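You operate a simulated robot arm through the tools that you are given. There is no shell and no other tool.

The job below is to be done with a simulated robot arm. You get a single attempt, and the scene is never put back.

Task
Clamp the glue cartridge and screw the thin nozzle on.
Fine: stand it in the cartridge clamp, tighten the clamp screw, then run the nozzle home on the neck.

The check looks at the end state, three seconds after you hand in, the way a careful person would. Anything else that was tipped, shoved, dropped, spilled or broken makes it a failure.

Robot
A 6-joint arm with a two-finger parallel gripper, fixed in place. Base frame: the origin is at the foot of the arm, x ahead of it, y to its left, z up; the work surface is at about z = 850. Units: mm, rad, N and s.
Its first joint turns from -2.897 to 2.897 rad. Payload 3.91 kg.
Tool frame: the origin (TCP) lies between the finger pads and is the grasp point; the fingertips stand 30 mm ahead of it; z points along the fingers, y is the line along which they close. The gripper opens to 110 mm. The fingers are 20 mm wide and 10 mm thick; the gripper's body (48 by 112 mm) begins 55 mm behind the TCP.
Orientation is that of the tool frame in the base frame, as [roll, pitch, yaw] about the fixed x, y, z axes, in that order (R = Rz(yaw) Ry(pitch) Rx(roll)). With the fingers straight down and closing along the base's y, the tool's x points along the base's -x, its y along +y and its z along -z.

Tools
- The arm moves only by the tool drive_tool. Its arguments are lists of equal length, an entry for each row: "grip": the finger opening in mm, from 0 to 110; "slide": the shift along the base's x, y, z in mm, a list of three; "dr": the turn, a rotation vector about the base's x, y, z in rad, a list of three. In form: {"grip": [grip, ...], "slide": [[tx, ty, tz], ...], "dr": [[rx, ry, rz], ...]}. A call has 1 to 20 rows; each row shifts and turns the commanded pose from where the row before left it. A row lasts 0.2 s, in which the tool goes at most 50 mm and 0.15 rad; a call with a longer step from one row to the next is refused whole, and so is a gripper value outside its range. Where a pose cannot be reached the arm comes as near as it can. A force on the tool above 90 N (or 10 N above the force at the start of the call, whichever is more), or a blocked arm, ends the call early, and 0.2 s more pass. The fingers move at their own pace (about 108 mm/s each) and stop on an object; they squeeze with about 29 N. The grip force told is the motor's: it shows also when the fingers shut on nothing. Time passes only in rows, and 0.2 s behind the last, so rows that do not move let the fingers close. The reply holds the time, the measured pose of the TCP, the force on the tool along the base axes, the opening and the grip force, in the units named above and with some noise, with the torque about the TCP (base axes, N m) and any sound that the robot's microphone picked up.
- Cameras (640 x 400 px; columns grow to the right, rows downward): "scene" is fixed at [38.5, 498.5, 1620.2]; the picture's right is [-0.56, -0.83, 0.00], its down [-0.59, 0.40, -0.70] and it looks along [0.58, -0.39, -0.71] (base axes); focal length 316 px, centre (320, 200). "wrist" rides on the gripper at [72, 17, -103] in the tool frame; the picture's right is [-0.23, 0.97, 0.00], its down [-0.76, -0.18, -0.62] and it looks along [-0.61, -0.14, 0.78] (tool axes); focal length 222 px, centre (320, 200). There is no depth. A picture from a camera that has moved, and an enlarged one, comes with that camera's place and axes in the base frame and with its lens. The place of the scene camera against the robot may be out by one fixed shift of up to 12 mm in any direction.
- get_image(camera): a new picture of that camera. The clock stands still meanwhile.
- enlarge(camera, box): a new picture of the part [left, top, right, bottom] of that camera's present view, enlarged. The clock stands still meanwhile.
- close_job(): hands the job in; it is judged then, once.

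Places have to be worked out from the pictures, the camera data and where the tool is seen. Open the gripper and draw the arm clear of the work before you hand the job in, unless the task says otherwise.

The tools are called as a command line: name --argument value ..., lists and objects as JSON in quotes. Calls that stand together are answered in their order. drive_tool: Moves the arm, as the interface text tells. Its arguments: {"type":"object","properties":{"grip":{"type":"array","items":{"type":"number"}},"slide":{"type":"array","items":{"type":"array","items":{"type":"number"}}},"dr":{"type":"array","items":{"type":"array","items":{"type":"number"}}}},"required":["grip","slide","dr"]} The other tools are called the same way: get_image (camera) takes a picture; enlarge (camera, box) takes an enlarged picture of a part of a camera's view; close_job () hands the job in.

At the start:

```text
t: 0.0
position: [603.4, 322.8, 1249.7]
orientation: [-3.141, 0.0, -3.14]
wrist_force: [-0.2, -0.1, -0.6]
torque: [0.01, 0.02, 0.01]
grip_width: 110.0
grasp_force: 0.0
```

scene: 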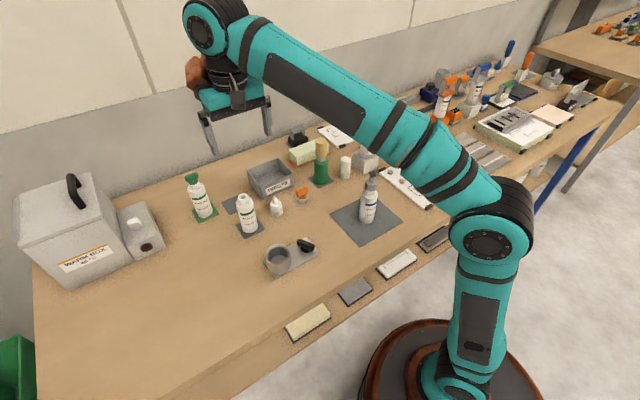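
wrist: 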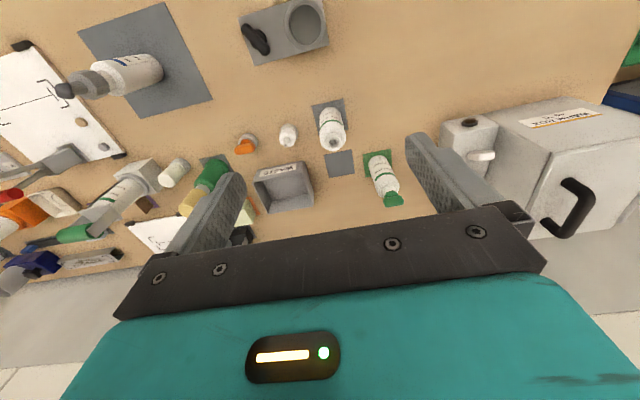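

The pictures show a bench with several bottles, a clamp with a round cup, and small nozzles. I'll enlarge the work area to identify each part.

enlarge --camera "scene" --box '[170, 120, 410, 290]'

enlarge --camera "wrist" --box '[220, 0, 420, 220]'

enlarge --camera "scene" --box '[250, 170, 330, 290]'

enlarge --camera "scene" --box '[400, 30, 640, 180]'

```text
2.35 times, centred on (290, 205) of scene
camera zoom: at [38.5, 498.5, 1620.2], right [-0.56, -0.83, 0.0], down [-0.59, 0.4, -0.7], along [0.58, -0.39, -0.71], focal length 743 px, centre (391, 188)
```

zoom: 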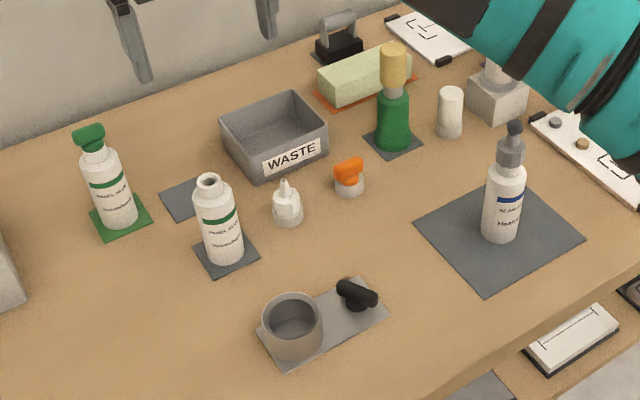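

```text
1.82 times, centred on (320, 110) of wrist
camera zoom: at [531.4, 340.9, 1352.0], right [0.23, 0.97, 0.0], down [0.76, -0.18, 0.62], along [0.61, -0.14, -0.78], focal length 404 px, centre (320, 364)
```

zoom: 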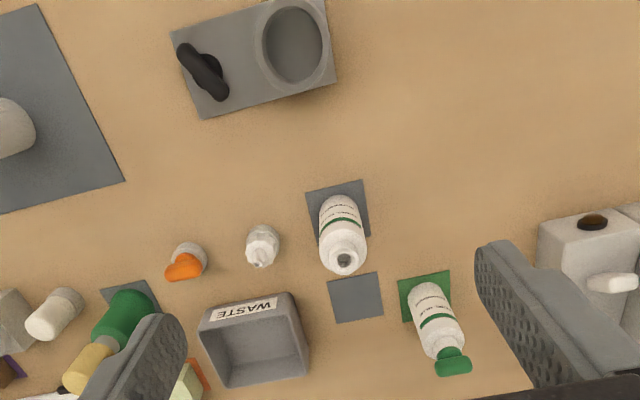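

```text
3.33 times, centred on (290, 230) of scene
camera zoom: at [38.5, 498.5, 1620.2], right [-0.56, -0.83, 0.0], down [-0.59, 0.4, -0.7], along [0.58, -0.39, -0.71], focal length 1053 px, centre (420, 100)
```

zoom: 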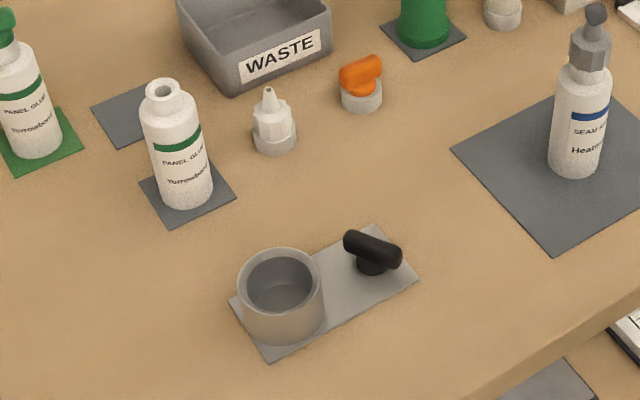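

```text
2.67 times, centred on (520, 105) of scene
camera zoom: at [38.5, 498.5, 1620.2], right [-0.56, -0.83, 0.0], down [-0.59, 0.4, -0.7], along [0.58, -0.39, -0.71], focal length 842 px, centre (-213, 453)
```

zoom: 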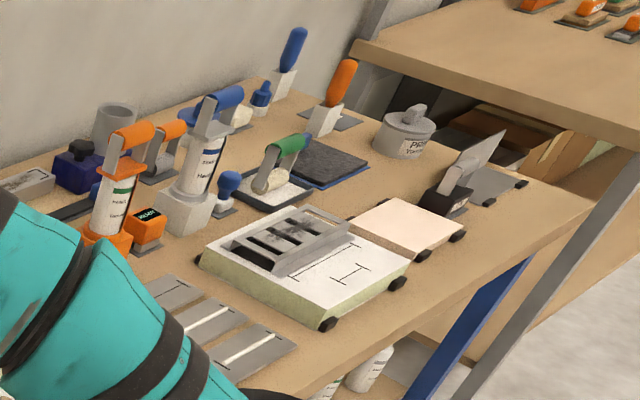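

The open-neck PANEL GLUE bottle looks like the cartridge, the white pointed tip beside it is the thin nozzle, and the clamp has a cup with a black T-screw. I estimate the clamp cup at about (530, 318) and its screw at about (530, 230), so I'll move the wrist camera closer to confirm.

drive_tool --grip '[110, 110, 110, 110, 110, 110, 110, 110]' --slide '[[-21.6, -6.6, -27.5], [-21.6, -6.6, -27.5], [-21.6, -6.6, -27.5], [-21.6, -6.6, -27.5], [-21.6, -6.6, -27.5], [-21.6, -6.6, -27.5], [-21.6, -6.6, -27.5], [-21.6, -6.6, -27.5]]' --dr '[[0, 0, 0], [0, 0, 0], [0, 0, 0], [0, 0, 0], [0, 0, 0], [0, 0, 0], [0, 0, 0], [0, 0, 0]]'

get_image --camera "wrist"

get_image --camera "scene"

```text
t: 1.8
position: [431.7, 271.5, 1029.2]
orientation: [3.141, -0.001, 3.141]
wrist_force: [0.8, -0.5, 0.1]
torque: [0.0, 0.04, 0.02]
grip_width: 109.9
grasp_force: 0.0
```

```text
taken
camera wrist: at [358.6, 289.0, 1131.1], right [0.23, 0.97, 0.0], down [0.76, -0.18, 0.62], along [0.61, -0.14, -0.78], focal length 222 px, centre (320, 200)
```

wrist: 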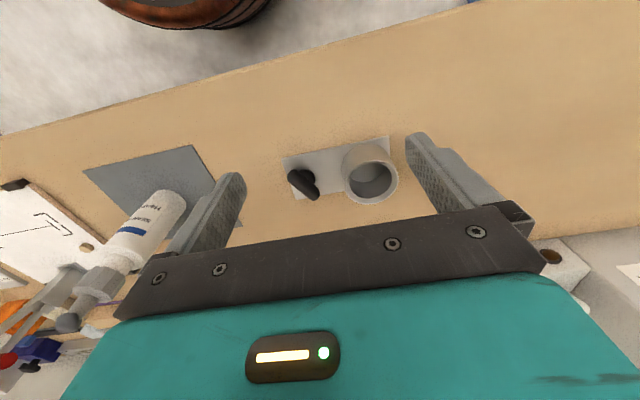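

```text
taken
```

scene: 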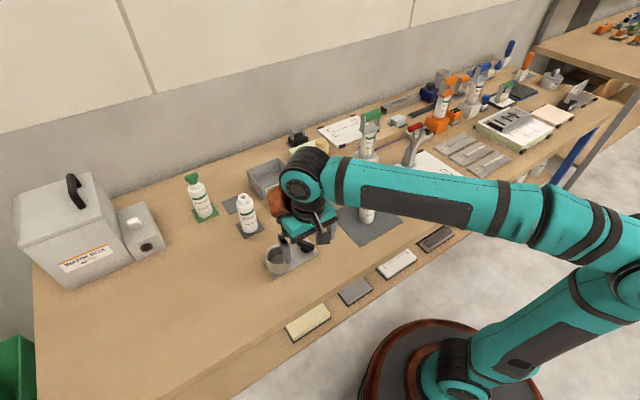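

The clamp is in view between the fingers. I'll enlarge it to locate the cup, plate and T-handle.

enlarge --camera "wrist" --box '[265, 120, 425, 220]'

```text
4.00 times, centred on (345, 170) of wrist
camera zoom: at [358.6, 289.0, 1131.1], right [0.23, 0.97, 0.0], down [0.76, -0.18, 0.62], along [0.61, -0.14, -0.78], focal length 888 px, centre (220, 320)
```

zoom: 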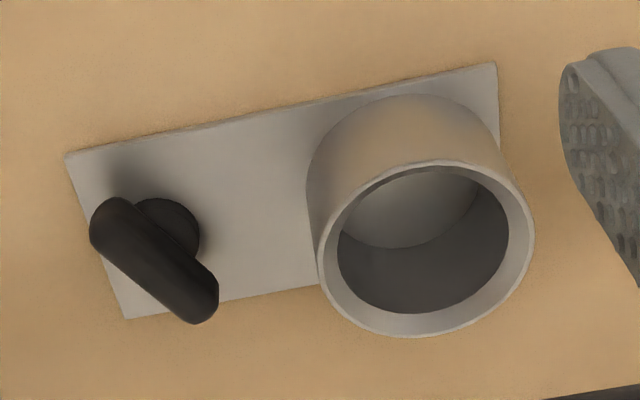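

The clamp plate spans about x 490–565 and y 202–349. The cup centre is near (527, 316) with its rim at z≈898, and the T-bar is near (528, 228, 876) at about 29° to x. Next I'll move ahead to look at the bottle and nozzles.

drive_tool --grip '[110, 110, 110, 110]' --slide '[[36, 2, 5], [36, 2, 5], [36, 2, 5], [36, 2, 5]]' --dr '[[0, 0, 0], [0, 0, 0], [0, 0, 0], [0, 0, 0]]'

get_image --camera "wrist"

```text
t: 2.8
position: [575.6, 277.4, 1050.0]
orientation: [3.138, 0.001, -3.14]
wrist_force: [-0.6, 0.1, 0.9]
torque: [0.03, -0.04, -0.01]
grip_width: 109.9
grasp_force: 0.1
```

```text
taken
camera wrist: at [501.2, 294.9, 1151.4], right [0.23, 0.97, 0.0], down [0.76, -0.18, 0.62], along [0.61, -0.14, -0.78], focal length 222 px, centre (320, 200)
```

wrist: 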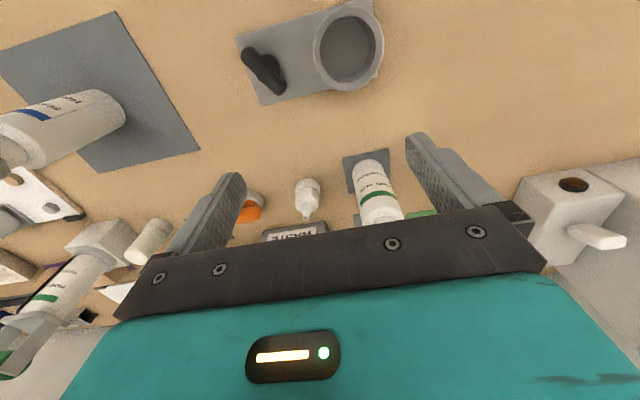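

enlarge --camera "wrist" --box '[230, 130, 430, 255]'

enlarge --camera "wrist" --box '[220, 0, 400, 112]'

```text
3.20 times, centred on (330, 192) of wrist
camera zoom: at [501.2, 294.9, 1151.4], right [0.23, 0.97, 0.0], down [0.76, -0.18, 0.62], along [0.61, -0.14, -0.78], focal length 711 px, centre (288, 224)
```

zoom: 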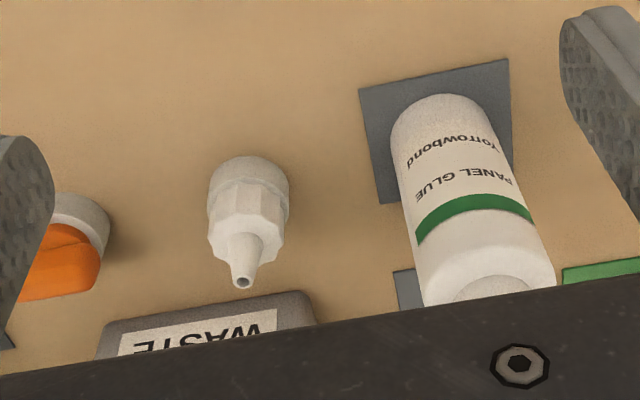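

```text
3.56 times, centred on (310, 56) of wrist
camera zoom: at [501.2, 294.9, 1151.4], right [0.23, 0.97, 0.0], down [0.76, -0.18, 0.62], along [0.61, -0.14, -0.78], focal length 790 px, centre (356, 712)
```

zoom: 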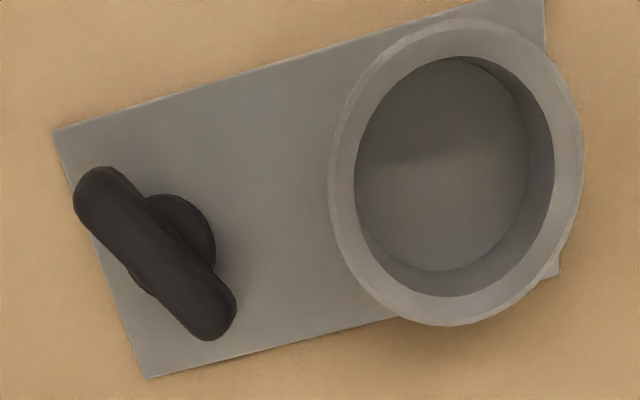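

The bottle's pad is centred near (699, 324.5) and the bottle is about 48 mm across. I'll zoom the scene camera on the bottle, nozzle and T-handle to read heights and shapes.

enlarge --camera "scene" --box '[225, 185, 281, 240]'

enlarge --camera "wrist" --box '[280, 160, 340, 230]'

```text
7.27 times, centred on (253, 212) of scene
camera zoom: at [38.5, 498.5, 1620.2], right [-0.56, -0.83, 0.0], down [-0.59, 0.4, -0.7], along [0.58, -0.39, -0.71], focal length 2298 px, centre (807, 109)
```

zoom: 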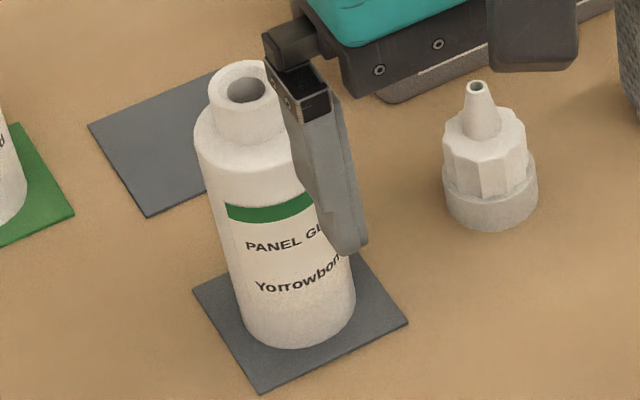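

```text
5.71 times, centred on (310, 195) of wrist
camera zoom: at [501.2, 294.9, 1151.4], right [0.23, 0.97, 0.0], down [0.76, -0.18, 0.62], along [0.61, -0.14, -0.78], focal length 1269 px, centre (377, 229)
```

zoom: 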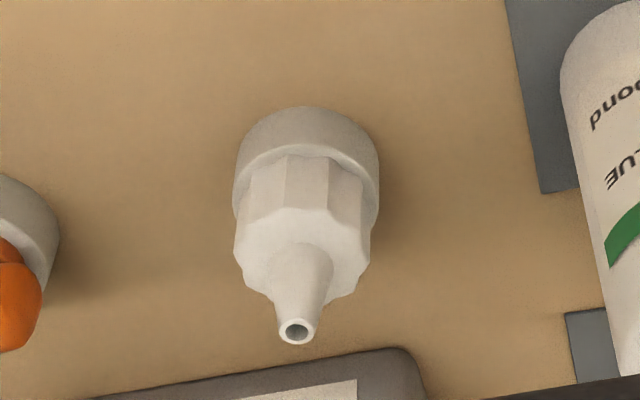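

Bottle: body radius about 24 mm, neck top near z≈980. The nozzle near (707, 225) has a fluted skirt and its tip at z≈921. I'll compare it with the orange one and check the nearby items.

enlarge --camera "scene" --box '[290, 170, 330, 210]'

enlarge --camera "scene" --box '[180, 165, 240, 225]'

enlarge --camera "wrist" --box '[100, 160, 260, 290]'

```text
10.00 times, centred on (310, 190) of scene
camera zoom: at [38.5, 498.5, 1620.2], right [-0.56, -0.83, 0.0], down [-0.59, 0.4, -0.7], along [0.58, -0.39, -0.71], focal length 3159 px, centre (420, 300)
```

zoom: 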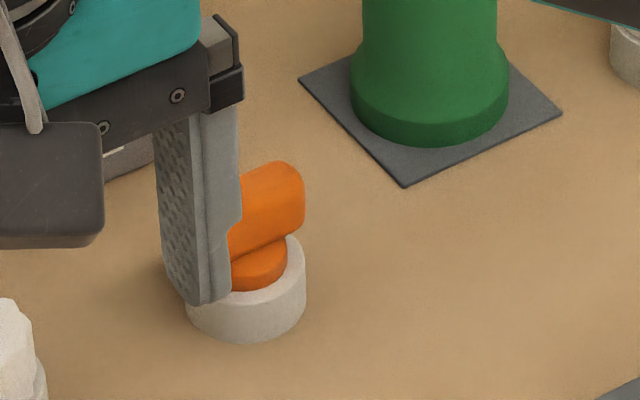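

```text
6.67 times, centred on (210, 195) of scene
camera zoom: at [38.5, 498.5, 1620.2], right [-0.56, -0.83, 0.0], down [-0.59, 0.4, -0.7], along [0.58, -0.39, -0.71], focal length 2106 px, centre (1053, 233)
```

zoom: 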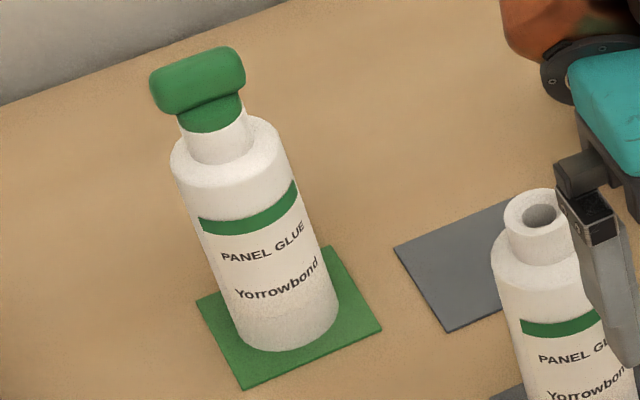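

```text
3.08 times, centred on (180, 225) of wrist
camera zoom: at [501.2, 294.9, 1151.4], right [0.23, 0.97, 0.0], down [0.76, -0.18, 0.62], along [0.61, -0.14, -0.78], focal length 684 px, centre (751, 123)
```

zoom: 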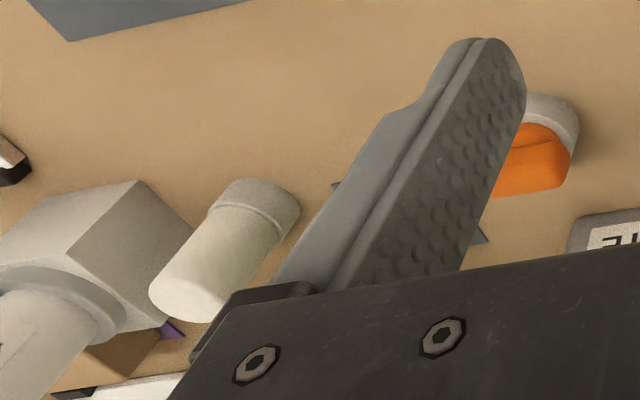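

The orange part is a stopper and the white fluted part is the thin nozzle, each standing in a ring holder. I'll move above the open bottle at about (699, 323.5), staying high with the fingertips at z≈1020, and check alignment.

drive_tool --grip '[110, 110, 110, 100, 90, 84]' --slide '[[25, 10, 0], [25, 10, 0], [25, 10, 0], [25, 8, 0], [23.4, 8.1, 0], [0, 0, 0]]' --dr '[[0, 0, 0], [0, 0, 0], [0, 0, 0], [0, 0, 0], [0, 0, 0], [0, 0, 0]]'

get_image --camera "wrist"

get_image --camera "scene"

```text
t: 4.2
position: [699.9, 323.3, 1049.6]
orientation: [3.141, -0.001, -3.14]
wrist_force: [0.6, 0.0, -0.3]
torque: [-0.02, -0.01, -0.01]
grip_width: 83.9
grasp_force: 0.0
```

```text
taken
camera wrist: at [626.3, 341.7, 1151.6], right [0.23, 0.97, 0.0], down [0.76, -0.18, 0.62], along [0.61, -0.14, -0.78], focal length 222 px, centre (320, 200)
```

wrist: 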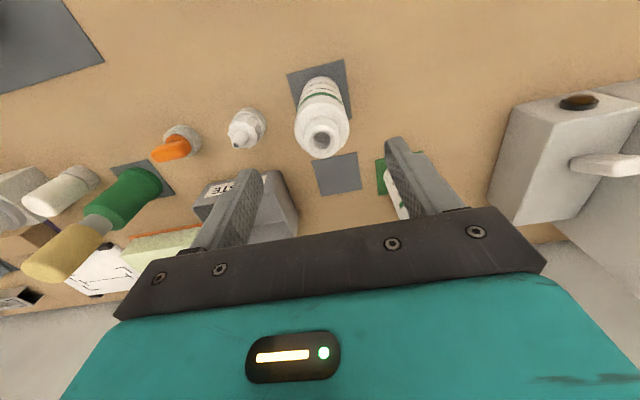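

```text
taken
```

scene: 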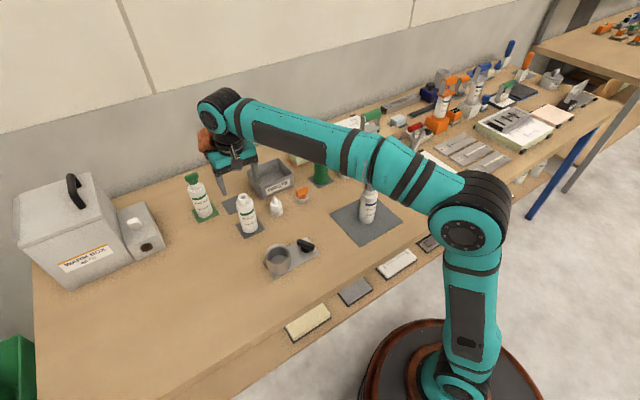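

The predicted projection of a point straight below the TCP at z=980 is about (319, 141), and the neck hole appears right there. I'll enlarge for a finer check.

enlarge --camera "wrist" --box '[270, 50, 370, 170]'

enlarge --camera "wrist" --box '[200, 80, 300, 170]'

```text
3.33 times, centred on (320, 110) of wrist
camera zoom: at [626.3, 341.7, 1151.6], right [0.23, 0.97, 0.0], down [0.76, -0.18, 0.62], along [0.61, -0.14, -0.78], focal length 740 px, centre (320, 500)
```

zoom: 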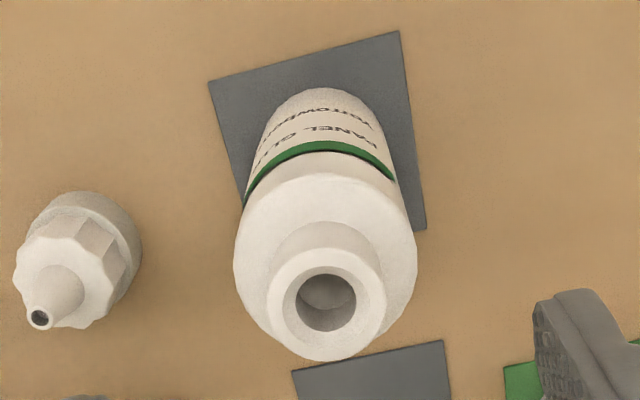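

```text
4.44 times, centred on (250, 125) of wrist
camera zoom: at [626.3, 341.7, 1151.6], right [0.23, 0.97, 0.0], down [0.76, -0.18, 0.62], along [0.61, -0.14, -0.78], focal length 987 px, centre (631, 533)
```

zoom: 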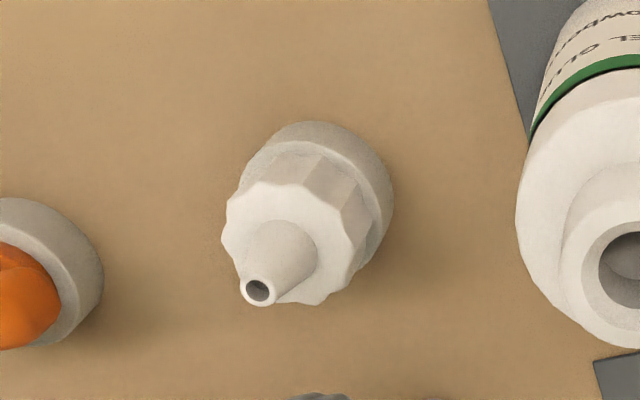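

The pad and bottle agree on a centre of about (699.7, 325.4), with the neck top at z≈982 and the cup rim centre at about (529.5, 315.8, 898). I'll shift 2 mm in y and descend around the bottle, stopping short at z≈940 to check.

drive_tool --grip '[84, 84, 84, 84, 84, 84]' --slide '[[0, 2, -15], [0, 0, -25], [0, 0, -25], [0, 0, -20], [0, 0, -15], [0, 0, -10]]' --dr '[[0, 0, 0], [0, 0, 0], [0, 0, 0], [0, 0, 0], [0, 0, 0], [0, 0, 0]]'

get_image --camera "wrist"

enlarge --camera "scene" --box '[205, 150, 295, 240]'

```text
t: 5.6
position: [699.7, 326.7, 939.5]
orientation: [3.14, 0.0, -3.14]
wrist_force: [-0.3, 0.5, -0.2]
torque: [0.0, -0.01, 0.02]
grip_width: 84.0
grasp_force: 0.0
```

```text
taken
camera wrist: at [626.7, 343.5, 1042.0], right [0.23, 0.97, 0.0], down [0.76, -0.18, 0.62], along [0.61, -0.14, -0.78], focal length 222 px, centre (320, 200)
```

wrist: 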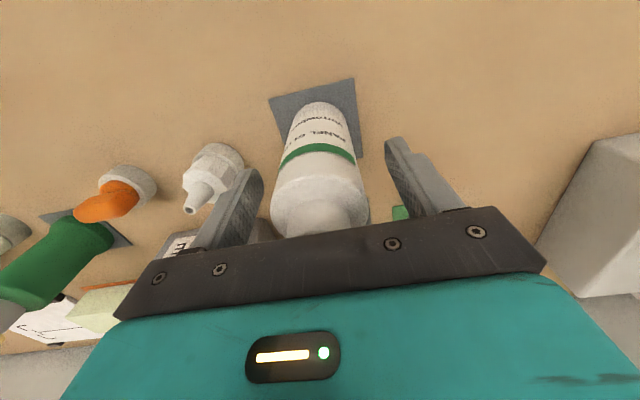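

```text
4.44 times, centred on (250, 195) of scene
camera zoom: at [38.5, 498.5, 1620.2], right [-0.56, -0.83, 0.0], down [-0.59, 0.4, -0.7], along [0.58, -0.39, -0.71], focal length 1404 px, centre (631, 222)
```

zoom: 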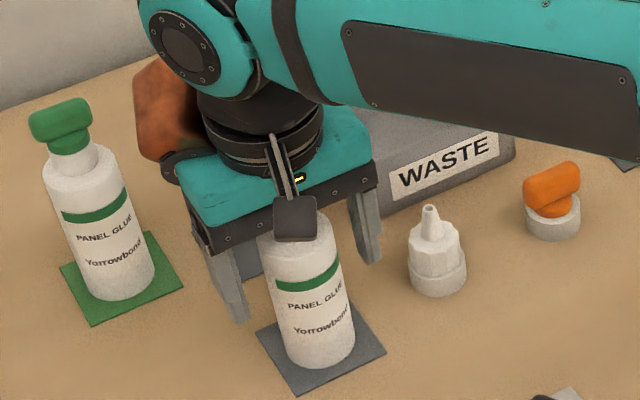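

The fingers straddle the bottle evenly with no contact. I'll descend the last 8 mm and close gently in steps.

drive_tool --grip '[84, 84, 66, 56, 52, 49, 47, 44, 40, 40]' --slide '[[0, 0, -4], [0, 0, -4], [0, 0, 0], [0, 0, 0], [0, 0, 0], [0, 0, 0], [0, 0, 0], [0, 0, 0], [0, 0, 0], [0, 0, 0]]' --dr '[[0, 0, 0], [0, 0, 0], [0, 0, 0], [0, 0, 0], [0, 0, 0], [0, 0, 0], [0, 0, 0], [0, 0, 0], [0, 0, 0], [0, 0, 0]]'

get_image --camera "wrist"

```text
t: 7.8
position: [698.9, 326.2, 932.0]
orientation: [-3.141, -0.001, -3.141]
wrist_force: [0.3, -1.8, 1.4]
torque: [-0.26, -0.04, 0.02]
grip_width: 48.5
grasp_force: 29.3
```

```text
taken
camera wrist: at [626.0, 343.4, 1034.6], right [0.23, 0.97, 0.0], down [0.76, -0.18, 0.62], along [0.61, -0.14, -0.78], focal length 222 px, centre (320, 200)
```

wrist: 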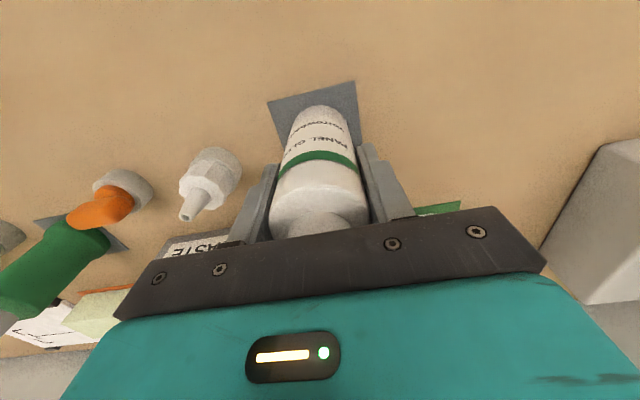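

Grasped at 48.5 mm width with 29 N. I'll lift straight up 90 mm and check that the bottle holds.

drive_tool --grip '[40, 40, 40, 40, 40, 40, 40]' --slide '[[0, 0, 5], [0, 0, 10], [0, 0, 15], [0, 0, 20], [0, 0, 20], [0, 0, 15], [0, 0, 7]]' --dr '[[0, 0, 0], [0, 0, 0], [0, 0, 0], [0, 0, 0], [0, 0, 0], [0, 0, 0], [0, 0, 0]]'

get_image --camera "wrist"

enlarge --camera "scene" --box '[190, 110, 310, 240]'

```text
t: 9.4
position: [698.9, 326.4, 1024.9]
orientation: [-3.141, 0.0, 3.141]
wrist_force: [0.1, 0.2, -3.3]
torque: [0.0, 0.03, -0.01]
grip_width: 48.6
grasp_force: 28.8
```

```text
taken
camera wrist: at [626.1, 343.8, 1126.3], right [0.23, 0.97, 0.0], down [0.76, -0.18, 0.62], along [0.61, -0.14, -0.78], focal length 222 px, centre (320, 200)
```

wrist: 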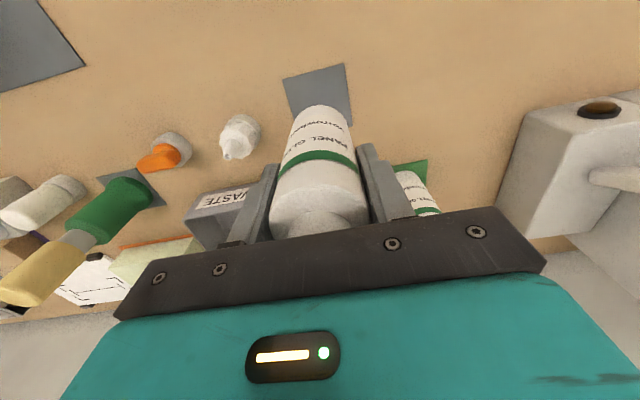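

```text
3.08 times, centred on (250, 175) of scene
camera zoom: at [38.5, 498.5, 1620.2], right [-0.56, -0.83, 0.0], down [-0.59, 0.4, -0.7], along [0.58, -0.39, -0.71], focal length 972 px, centre (535, 277)
```

zoom: 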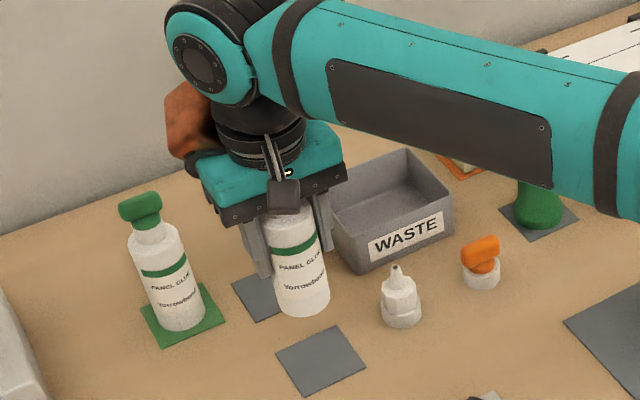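

The bottle is held upright with a weight of about 3.3 N. I'll zoom on it to measure its offset in the grip before moving to the cup.

enlarge --camera "wrist" --box '[250, 90, 390, 245]'

```text
2.58 times, centred on (320, 168) of wrist
camera zoom: at [626.1, 343.8, 1126.3], right [0.23, 0.97, 0.0], down [0.76, -0.18, 0.62], along [0.61, -0.14, -0.78], focal length 573 px, centre (320, 284)
```

zoom: 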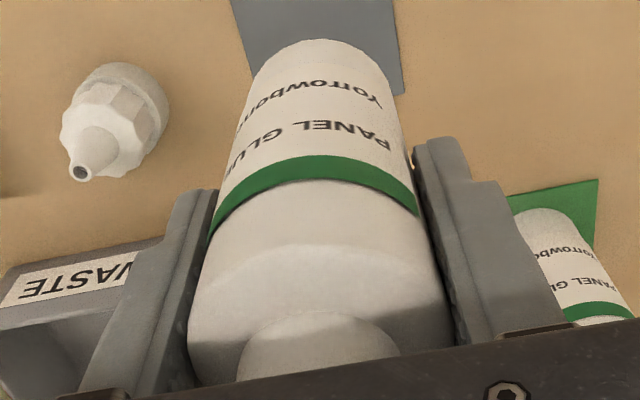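

The bottle axis sits within about 1 mm of the TCP. I'll carry it at this height over the cup at about (529.3, 315.6) and check.

drive_tool --grip '[40, 40, 40, 40, 40, 40, 40, 40]' --slide '[[-15, -1, 0], [-27, -1.6, 0], [-30, -2, 0], [-30, -2, 0], [-30, -2, 0], [-25, -1.5, 0], [-12.3, -0.5, 0], [0, 0, 0]]' --dr '[[0, 0, 0], [0, 0, 0], [0, 0, 0], [0, 0, 0], [0, 0, 0], [0, 0, 0], [0, 0, 0], [0, 0, 0]]'

enlarge --camera "wrist" --box '[240, 50, 400, 220]'

enlarge --camera "scene" --box '[230, 150, 350, 290]'

```text
t: 11.2
position: [529.3, 316.0, 1023.1]
orientation: [-3.14, 0.001, -3.141]
wrist_force: [-0.6, 0.0, -1.9]
torque: [0.01, 0.0, -0.02]
grip_width: 48.5
grasp_force: 29.0
```

```text
2.35 times, centred on (320, 135) of wrist
camera zoom: at [456.0, 334.0, 1125.8], right [0.23, 0.97, 0.0], down [0.76, -0.18, 0.62], along [0.61, -0.14, -0.78], focal length 523 px, centre (320, 353)
```

zoom: 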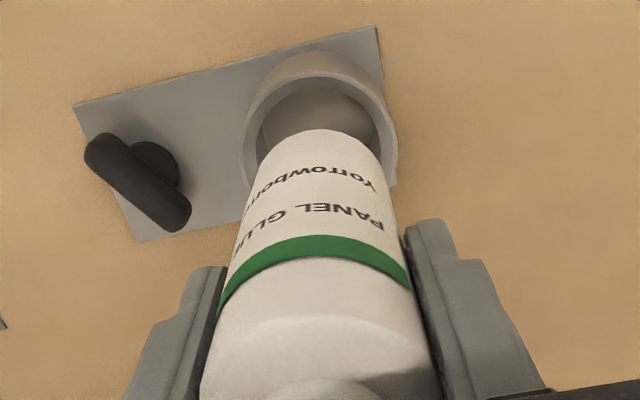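

```text
2.86 times, centred on (290, 220) of scene
camera zoom: at [38.5, 498.5, 1620.2], right [-0.56, -0.83, 0.0], down [-0.59, 0.4, -0.7], along [0.58, -0.39, -0.71], focal length 903 px, centre (406, 143)
```

zoom: 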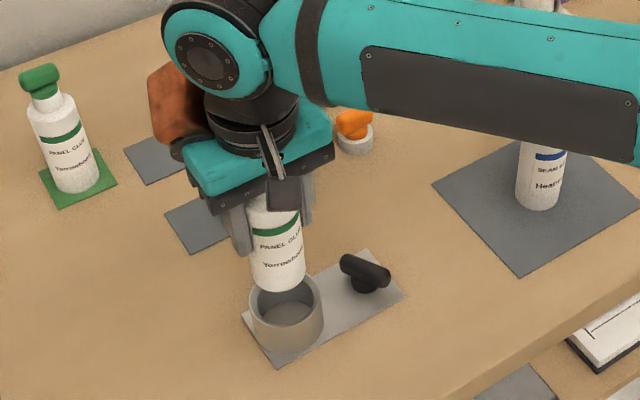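

The bottle is centred over the cup within about 1 mm. I'll descend 40 mm to just above the rim and check again.

drive_tool --grip '[40, 40, 40, 40]' --slide '[[0, 0.3, -10], [0, 0, -12], [0, 0, -12], [0, 0, -6]]' --dr '[[0, 0, 0], [0, 0, 0], [0, 0, 0], [0, 0, 0]]'

enlarge --camera "wrist" --box '[240, 50, 400, 220]'

enlarge --camera "scene" --box '[250, 210, 330, 290]'

```text
t: 12.2
position: [529.0, 316.7, 982.6]
orientation: [-3.142, 0.0, -3.14]
wrist_force: [-0.5, 0.4, -3.8]
torque: [0.01, 0.02, 0.0]
grip_width: 48.6
grasp_force: 29.2
```

```text
2.35 times, centred on (320, 135) of wrist
camera zoom: at [456.3, 333.4, 1085.8], right [0.23, 0.97, 0.0], down [0.76, -0.18, 0.62], along [0.61, -0.14, -0.78], focal length 523 px, centre (320, 353)
```

zoom: 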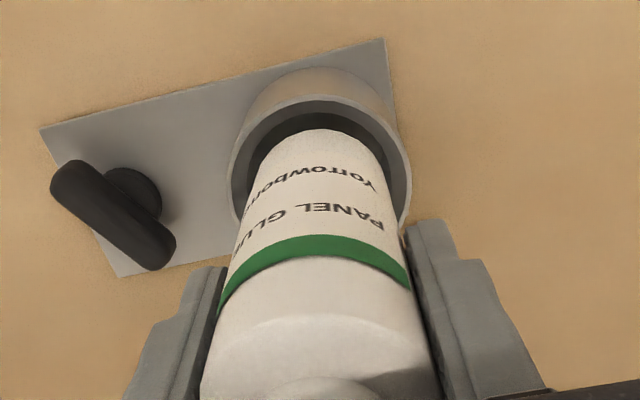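

```text
5.00 times, centred on (290, 250) of scene
camera zoom: at [38.5, 498.5, 1620.2], right [-0.56, -0.83, 0.0], down [-0.59, 0.4, -0.7], along [0.58, -0.39, -0.71], focal length 1580 px, centre (470, -50)
```

zoom: 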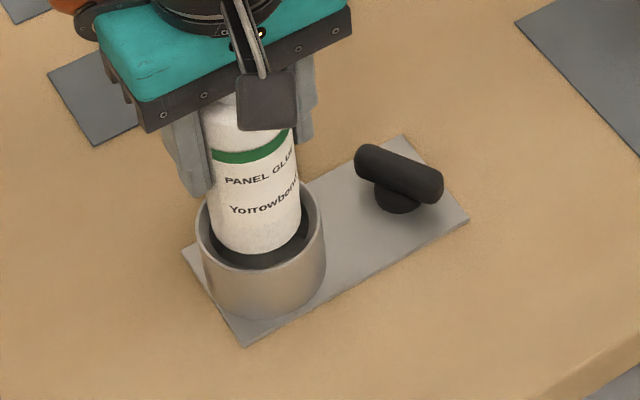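

The bottle bottom is about 5 mm above the rim. I'll zoom further to verify the x clearance.

enlarge --camera "wrist" --box '[270, 75, 370, 140]'

enlarge --camera "scene" --box '[270, 235, 320, 275]'

```text
6.15 times, centred on (320, 108) of wrist
camera zoom: at [456.3, 333.4, 1085.8], right [0.23, 0.97, 0.0], down [0.76, -0.18, 0.62], along [0.61, -0.14, -0.78], focal length 1367 px, centre (320, 769)
```

zoom: 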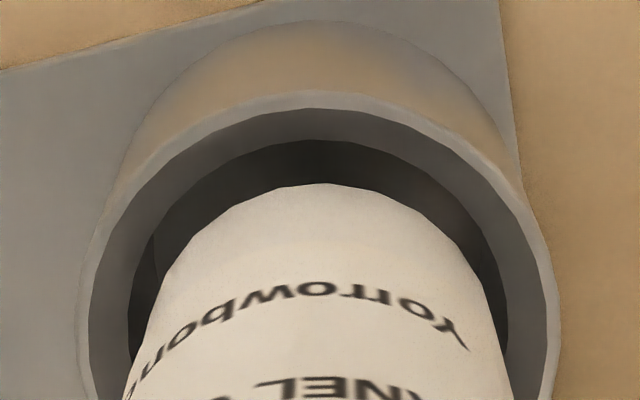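

```text
10.00 times, centred on (295, 255) of scene
camera zoom: at [38.5, 498.5, 1620.2], right [-0.56, -0.83, 0.0], down [-0.59, 0.4, -0.7], along [0.58, -0.39, -0.71], focal length 3159 px, centre (570, -350)
```

zoom: 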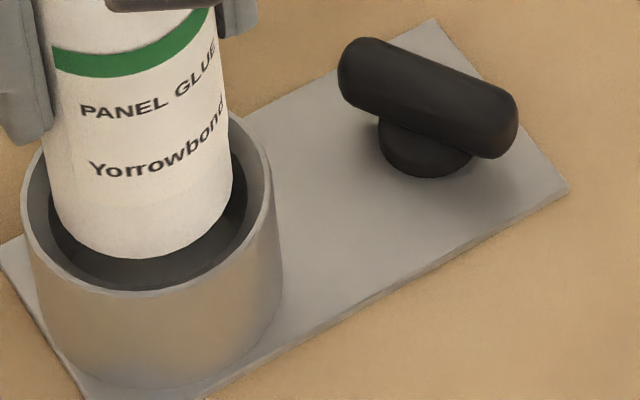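

The cup has a chamfered lead-in down to a bore of about 52 mm, and the alignment looks good (centre 529.3, 316.1). I'll lower slowly 36 mm into the bore.

drive_tool --grip '[40, 40, 40, 40, 40, 40, 40, 40, 40]' --slide '[[0, -0.3, -4], [0, 0, -4], [0, 0, -4], [0, 0, -4], [0, 0, -4], [0, 0, -4], [0, 0, -4], [0, 0, -4], [0, 0, -4]]' --dr '[[0, 0, 0], [0, 0, 0], [0, 0, 0], [0, 0, 0], [0, 0, 0], [0, 0, 0], [0, 0, 0], [0, 0, 0], [0, 0, 0]]'

enlarge --camera "scene" --box '[250, 200, 330, 280]'

enlarge --camera "wrist" --box '[240, 75, 400, 240]'

```text
t: 14.2
position: [529.9, 314.8, 948.3]
orientation: [-3.141, 0.001, -3.139]
wrist_force: [-0.1, -0.5, -2.5]
torque: [0.02, 0.03, 0.03]
grip_width: 48.7
grasp_force: 29.2
```

```text
5.00 times, centred on (290, 240) of scene
camera zoom: at [38.5, 498.5, 1620.2], right [-0.56, -0.83, 0.0], down [-0.59, 0.4, -0.7], along [0.58, -0.39, -0.71], focal length 1580 px, centre (470, 0)
```

zoom: 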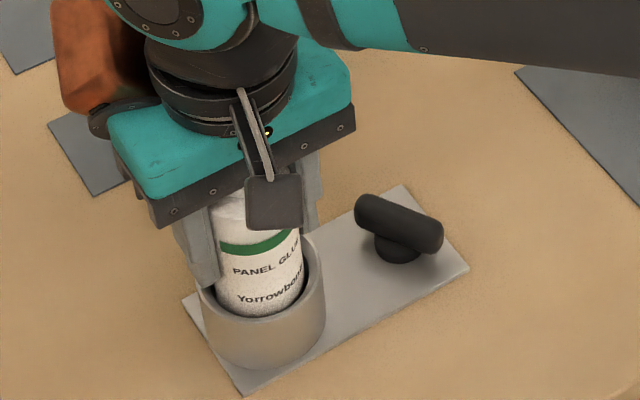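

```text
2.42 times, centred on (320, 158) of wrist
camera zoom: at [456.5, 333.2, 1050.3], right [0.23, 0.97, 0.0], down [0.76, -0.18, 0.62], along [0.61, -0.14, -0.78], focal length 538 px, centre (320, 303)
```

zoom: 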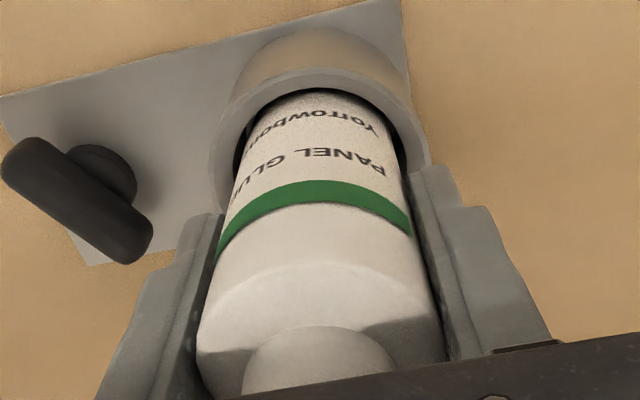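

No contact, and the bottle bottom is at about z=868. I'll continue lowering in 2 mm steps and watch the force.

drive_tool --grip '[40, 40, 40, 40]' --slide '[[0, 0, -2], [0, 0, -2], [0, 0, -2], [0, 0, -1]]' --dr '[[0, 0, 0], [0, 0, 0], [0, 0, 0], [0, 0, 0]]'

```text
t: 15.2
position: [531.3, 315.2, 940.6]
orientation: [3.141, -0.001, -3.141]
wrist_force: [-0.2, 0.0, -3.1]
torque: [-0.04, 0.01, 0.03]
grip_width: 48.7
grasp_force: 29.1
```

Still free at z≈940.6. I'll continue in 1 mm steps.

drive_tool --grip '[40, 40, 40]' --slide '[[0, 0, -1], [0, 0, -1], [0, 0, -1]]' --dr '[[0, 0, 0], [0, 0, 0], [0, 0, 0]]'

enlarge --camera "scene" --box '[260, 215, 320, 280]'

```text
t: 16.0
position: [530.3, 314.5, 938.9]
orientation: [-3.14, 0.001, -3.138]
wrist_force: [-0.5, -0.2, -3.0]
torque: [-0.02, -0.03, 0.0]
grip_width: 48.9
grasp_force: 28.7
```

```text
6.15 times, centred on (290, 248) of scene
camera zoom: at [38.5, 498.5, 1620.2], right [-0.56, -0.83, 0.0], down [-0.59, 0.4, -0.7], along [0.58, -0.39, -0.71], focal length 1944 px, centre (505, -92)
```

zoom: 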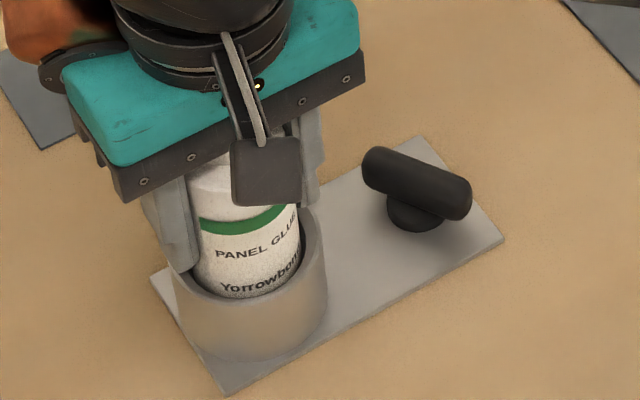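

Still no floor contact, with the commanded z at about 937.7 and fingertips about 9 mm above the rim. I'll keep going in 1 mm steps.

drive_tool --grip '[40, 40]' --slide '[[0, 0, -1], [0, 0, -1]]' --dr '[[0, 0, 0], [0, 0, 0]]'

```text
t: 16.6
position: [529.5, 316.8, 935.6]
orientation: [3.141, 0.001, -3.141]
wrist_force: [0.9, -0.8, -1.0]
torque: [-0.1, 0.0, 0.02]
grip_width: 48.4
grasp_force: 29.0
```

The z force changed from about -3 to -1, which may be first contact with the floor. I'll go one more millimetre to confirm.

drive_tool --grip '[40, 40]' --slide '[[0, 0, -0.7], [0, 0, 0]]' --dr '[[0, 0, 0], [0, 0, 0]]'

```text
t: 17.2
position: [528.7, 316.2, 936.0]
orientation: [3.14, 0.001, -3.141]
wrist_force: [5.8, 2.2, 18.2]
torque: [-0.27, -0.15, 0.1]
grip_width: 48.4
grasp_force: 28.7
```

The floor contact is clear at 18 N, so the bottle is seated. I'll back off slightly and open the fingers gently, then rise.

drive_tool --grip '[40, 47, 50, 54, 60, 70]' --slide '[[0, 0, 0.5], [0, 0, 0], [0, 0, 0], [0, 0, 0], [0, 0, 0], [0, 0, 0]]' --dr '[[0, 0, 0], [0, 0, 0], [0, 0, 0], [0, 0, 0], [0, 0, 0], [0, 0, 0]]'

enlarge --camera "wrist" --box '[220, 75, 420, 240]'

```text
t: 18.6
position: [529.1, 316.1, 935.1]
orientation: [-3.141, 0.0, -3.141]
wrist_force: [-0.1, 0.9, 0.4]
torque: [-0.02, 0.0, -0.02]
grip_width: 70.1
grasp_force: 0.0
```

```text
2.42 times, centred on (320, 158) of wrist
camera zoom: at [456.3, 333.8, 1037.8], right [0.23, 0.97, 0.0], down [0.76, -0.18, 0.62], along [0.61, -0.14, -0.78], focal length 538 px, centre (320, 303)
```

zoom: 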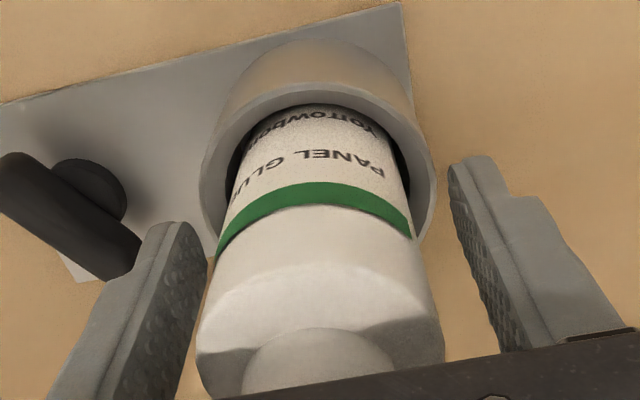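

The bottle stands free in the cup. I'll rise 100 mm straight up to inspect the bottle and the T-handle from above.

drive_tool --grip '[76, 80, 80, 80, 80, 80]' --slide '[[0, 0, 5], [0, 0, 15], [0, 0, 25], [0, 0, 25], [0, 0, 25], [0, 0, 10]]' --dr '[[0, 0, 0], [0, 0, 0], [0, 0, 0], [0, 0, 0], [0, 0, 0], [0, 0, 0]]'

get_image --camera "wrist"

enlarge --camera "scene" --box '[250, 190, 340, 290]'

enlarge --camera "wrist" --box '[220, 60, 370, 170]'

```text
t: 20.0
position: [530.5, 315.3, 1041.1]
orientation: [-3.141, -0.001, -3.141]
wrist_force: [0.0, -0.3, 0.1]
torque: [0.03, -0.02, 0.01]
grip_width: 79.9
grasp_force: 0.1
```

```text
taken
camera wrist: at [457.3, 333.0, 1143.4], right [0.23, 0.97, 0.0], down [0.76, -0.18, 0.62], along [0.61, -0.14, -0.78], focal length 222 px, centre (320, 200)
```

wrist: 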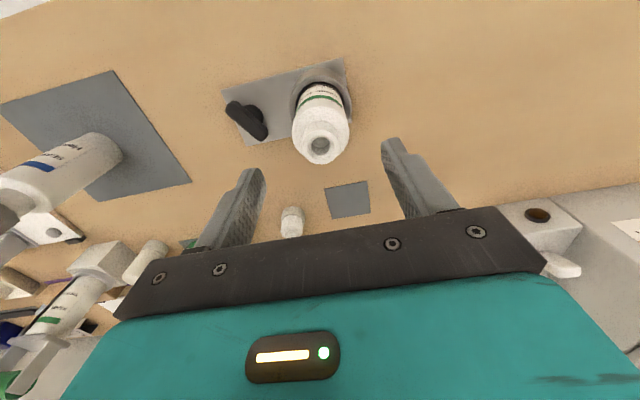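

```text
4.00 times, centred on (295, 240) of scene
camera zoom: at [38.5, 498.5, 1620.2], right [-0.56, -0.83, 0.0], down [-0.59, 0.4, -0.7], along [0.58, -0.39, -0.71], focal length 1264 px, centre (420, 40)
```

zoom: 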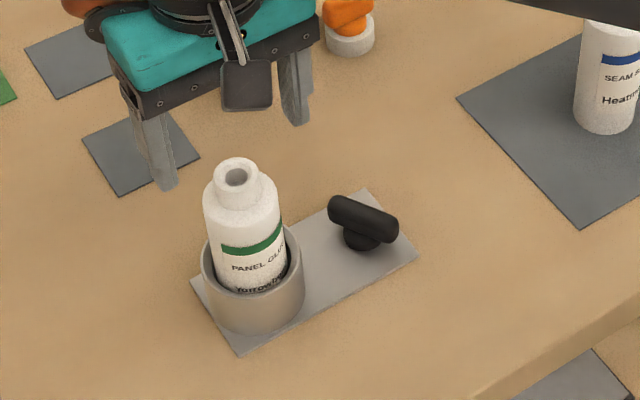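

```text
3.64 times, centred on (295, 115) of wrist
camera zoom: at [457.3, 333.0, 1143.4], right [0.23, 0.97, 0.0], down [0.76, -0.18, 0.62], along [0.61, -0.14, -0.78], focal length 808 px, centre (411, 509)
```

zoom: 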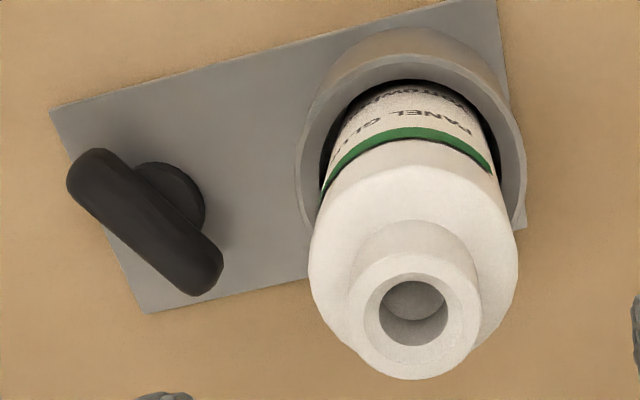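

The bottle stands upright at (529.4, 316.4). Triangulating three views puts the T-bar centre at about (528.3, 225, 873), 60 mm long, about 18 mm thick, and at about 30° to x. I'll move above it and turn the tool +30° so the fingers can straddle the bar.

drive_tool --grip '[80, 70, 60, 50, 50, 50]' --slide '[[-0.4, -18, 0], [-0.4, -18, 0], [-0.4, -18, 0], [-0.4, -18, 0], [0, -18, 0], [0, 0, 0]]' --dr '[[0, 0, 0.1047], [0, 0, 0.1047], [0, 0, 0.1047], [0, 0, 0.1047], [0, 0, 0.1047], [0, 0, 0]]'

get_image --camera "wrist"

enlarge --camera "wrist" --box '[250, 50, 390, 170]'

```text
t: 21.4
position: [528.3, 225.7, 1040.8]
orientation: [3.14, 0.001, -2.616]
wrist_force: [0.3, 0.2, 0.3]
torque: [0.02, -0.01, -0.03]
grip_width: 50.1
grasp_force: 0.0
```

```text
taken
camera wrist: at [456.4, 204.2, 1143.1], right [-0.29, 0.96, 0.0], down [0.75, 0.23, 0.62], along [0.6, 0.18, -0.78], focal length 222 px, centre (320, 200)
```

wrist: 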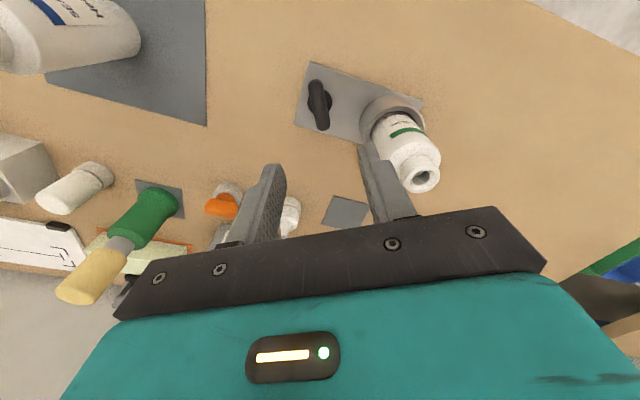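

```text
3.33 times, centred on (320, 110) of wrist
camera zoom: at [456.4, 204.2, 1143.1], right [-0.29, 0.96, 0.0], down [0.75, 0.23, 0.62], along [0.6, 0.18, -0.78], focal length 740 px, centre (320, 500)
```

zoom: 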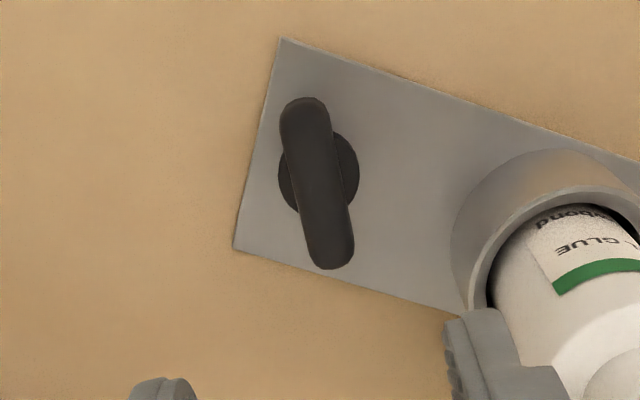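

The bar is well centred at about (529.5, 225.7) with a direction of about 28°, and the collar beneath it has a radius of about 14 mm. I'll fine-tune position and yaw and descend to z≈935, staying above the bar, to check.

drive_tool --grip '[50, 50, 50, 50, 50, 50]' --slide '[[0.8, 0, -15], [0, 0, -25], [0, 0, -25], [0, 0, -20], [0, 0, -15], [0, 0, -5]]' --dr '[[0, 0, -0.035], [0, 0, 0], [0, 0, 0], [0, 0, 0], [0, 0, 0], [0, 0, 0]]'

get_image --camera "wrist"

enlarge --camera "wrist" --box '[250, 80, 390, 220]'

enlarge --camera "scene" --box '[260, 190, 340, 280]'

```text
t: 22.8
position: [528.4, 223.8, 935.6]
orientation: [3.141, 0.001, -2.654]
wrist_force: [-0.7, -0.2, 0.3]
torque: [0.0, -0.01, 0.03]
grip_width: 50.3
grasp_force: 0.1
```

```text
taken
camera wrist: at [456.2, 206.9, 1037.7], right [-0.26, 0.97, 0.0], down [0.76, 0.2, 0.62], along [0.6, 0.16, -0.78], focal length 222 px, centre (320, 200)
```

wrist: 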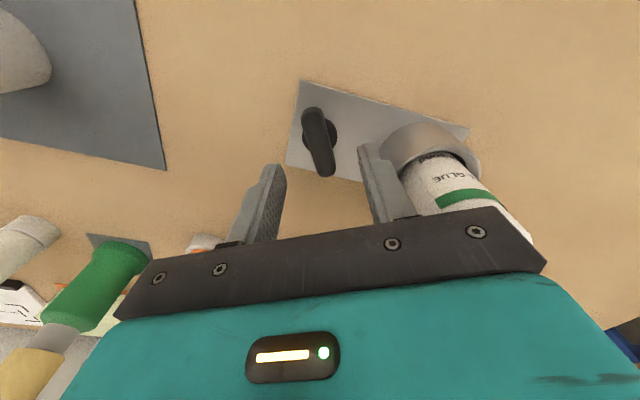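

```text
2.86 times, centred on (320, 150) of wrist
camera zoom: at [456.2, 206.9, 1037.7], right [-0.26, 0.97, 0.0], down [0.76, 0.2, 0.62], along [0.6, 0.16, -0.78], focal length 635 px, centre (320, 343)
```

zoom: 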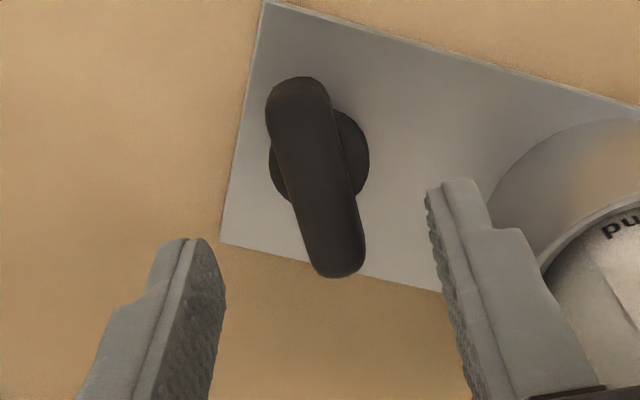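

```text
4.44 times, centred on (300, 235) of scene
camera zoom: at [38.5, 498.5, 1620.2], right [-0.56, -0.83, 0.0], down [-0.59, 0.4, -0.7], along [0.58, -0.39, -0.71], focal length 1404 px, centre (409, 44)
```

zoom: 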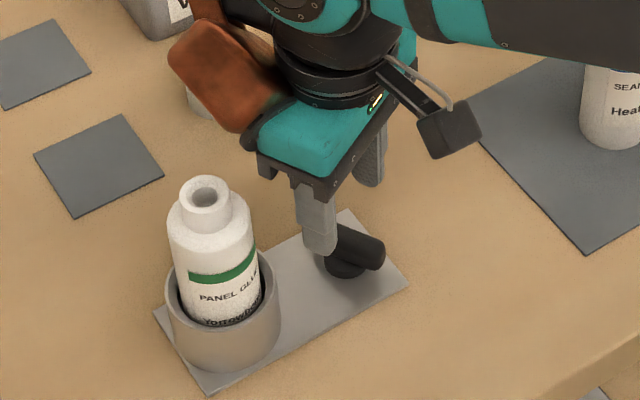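

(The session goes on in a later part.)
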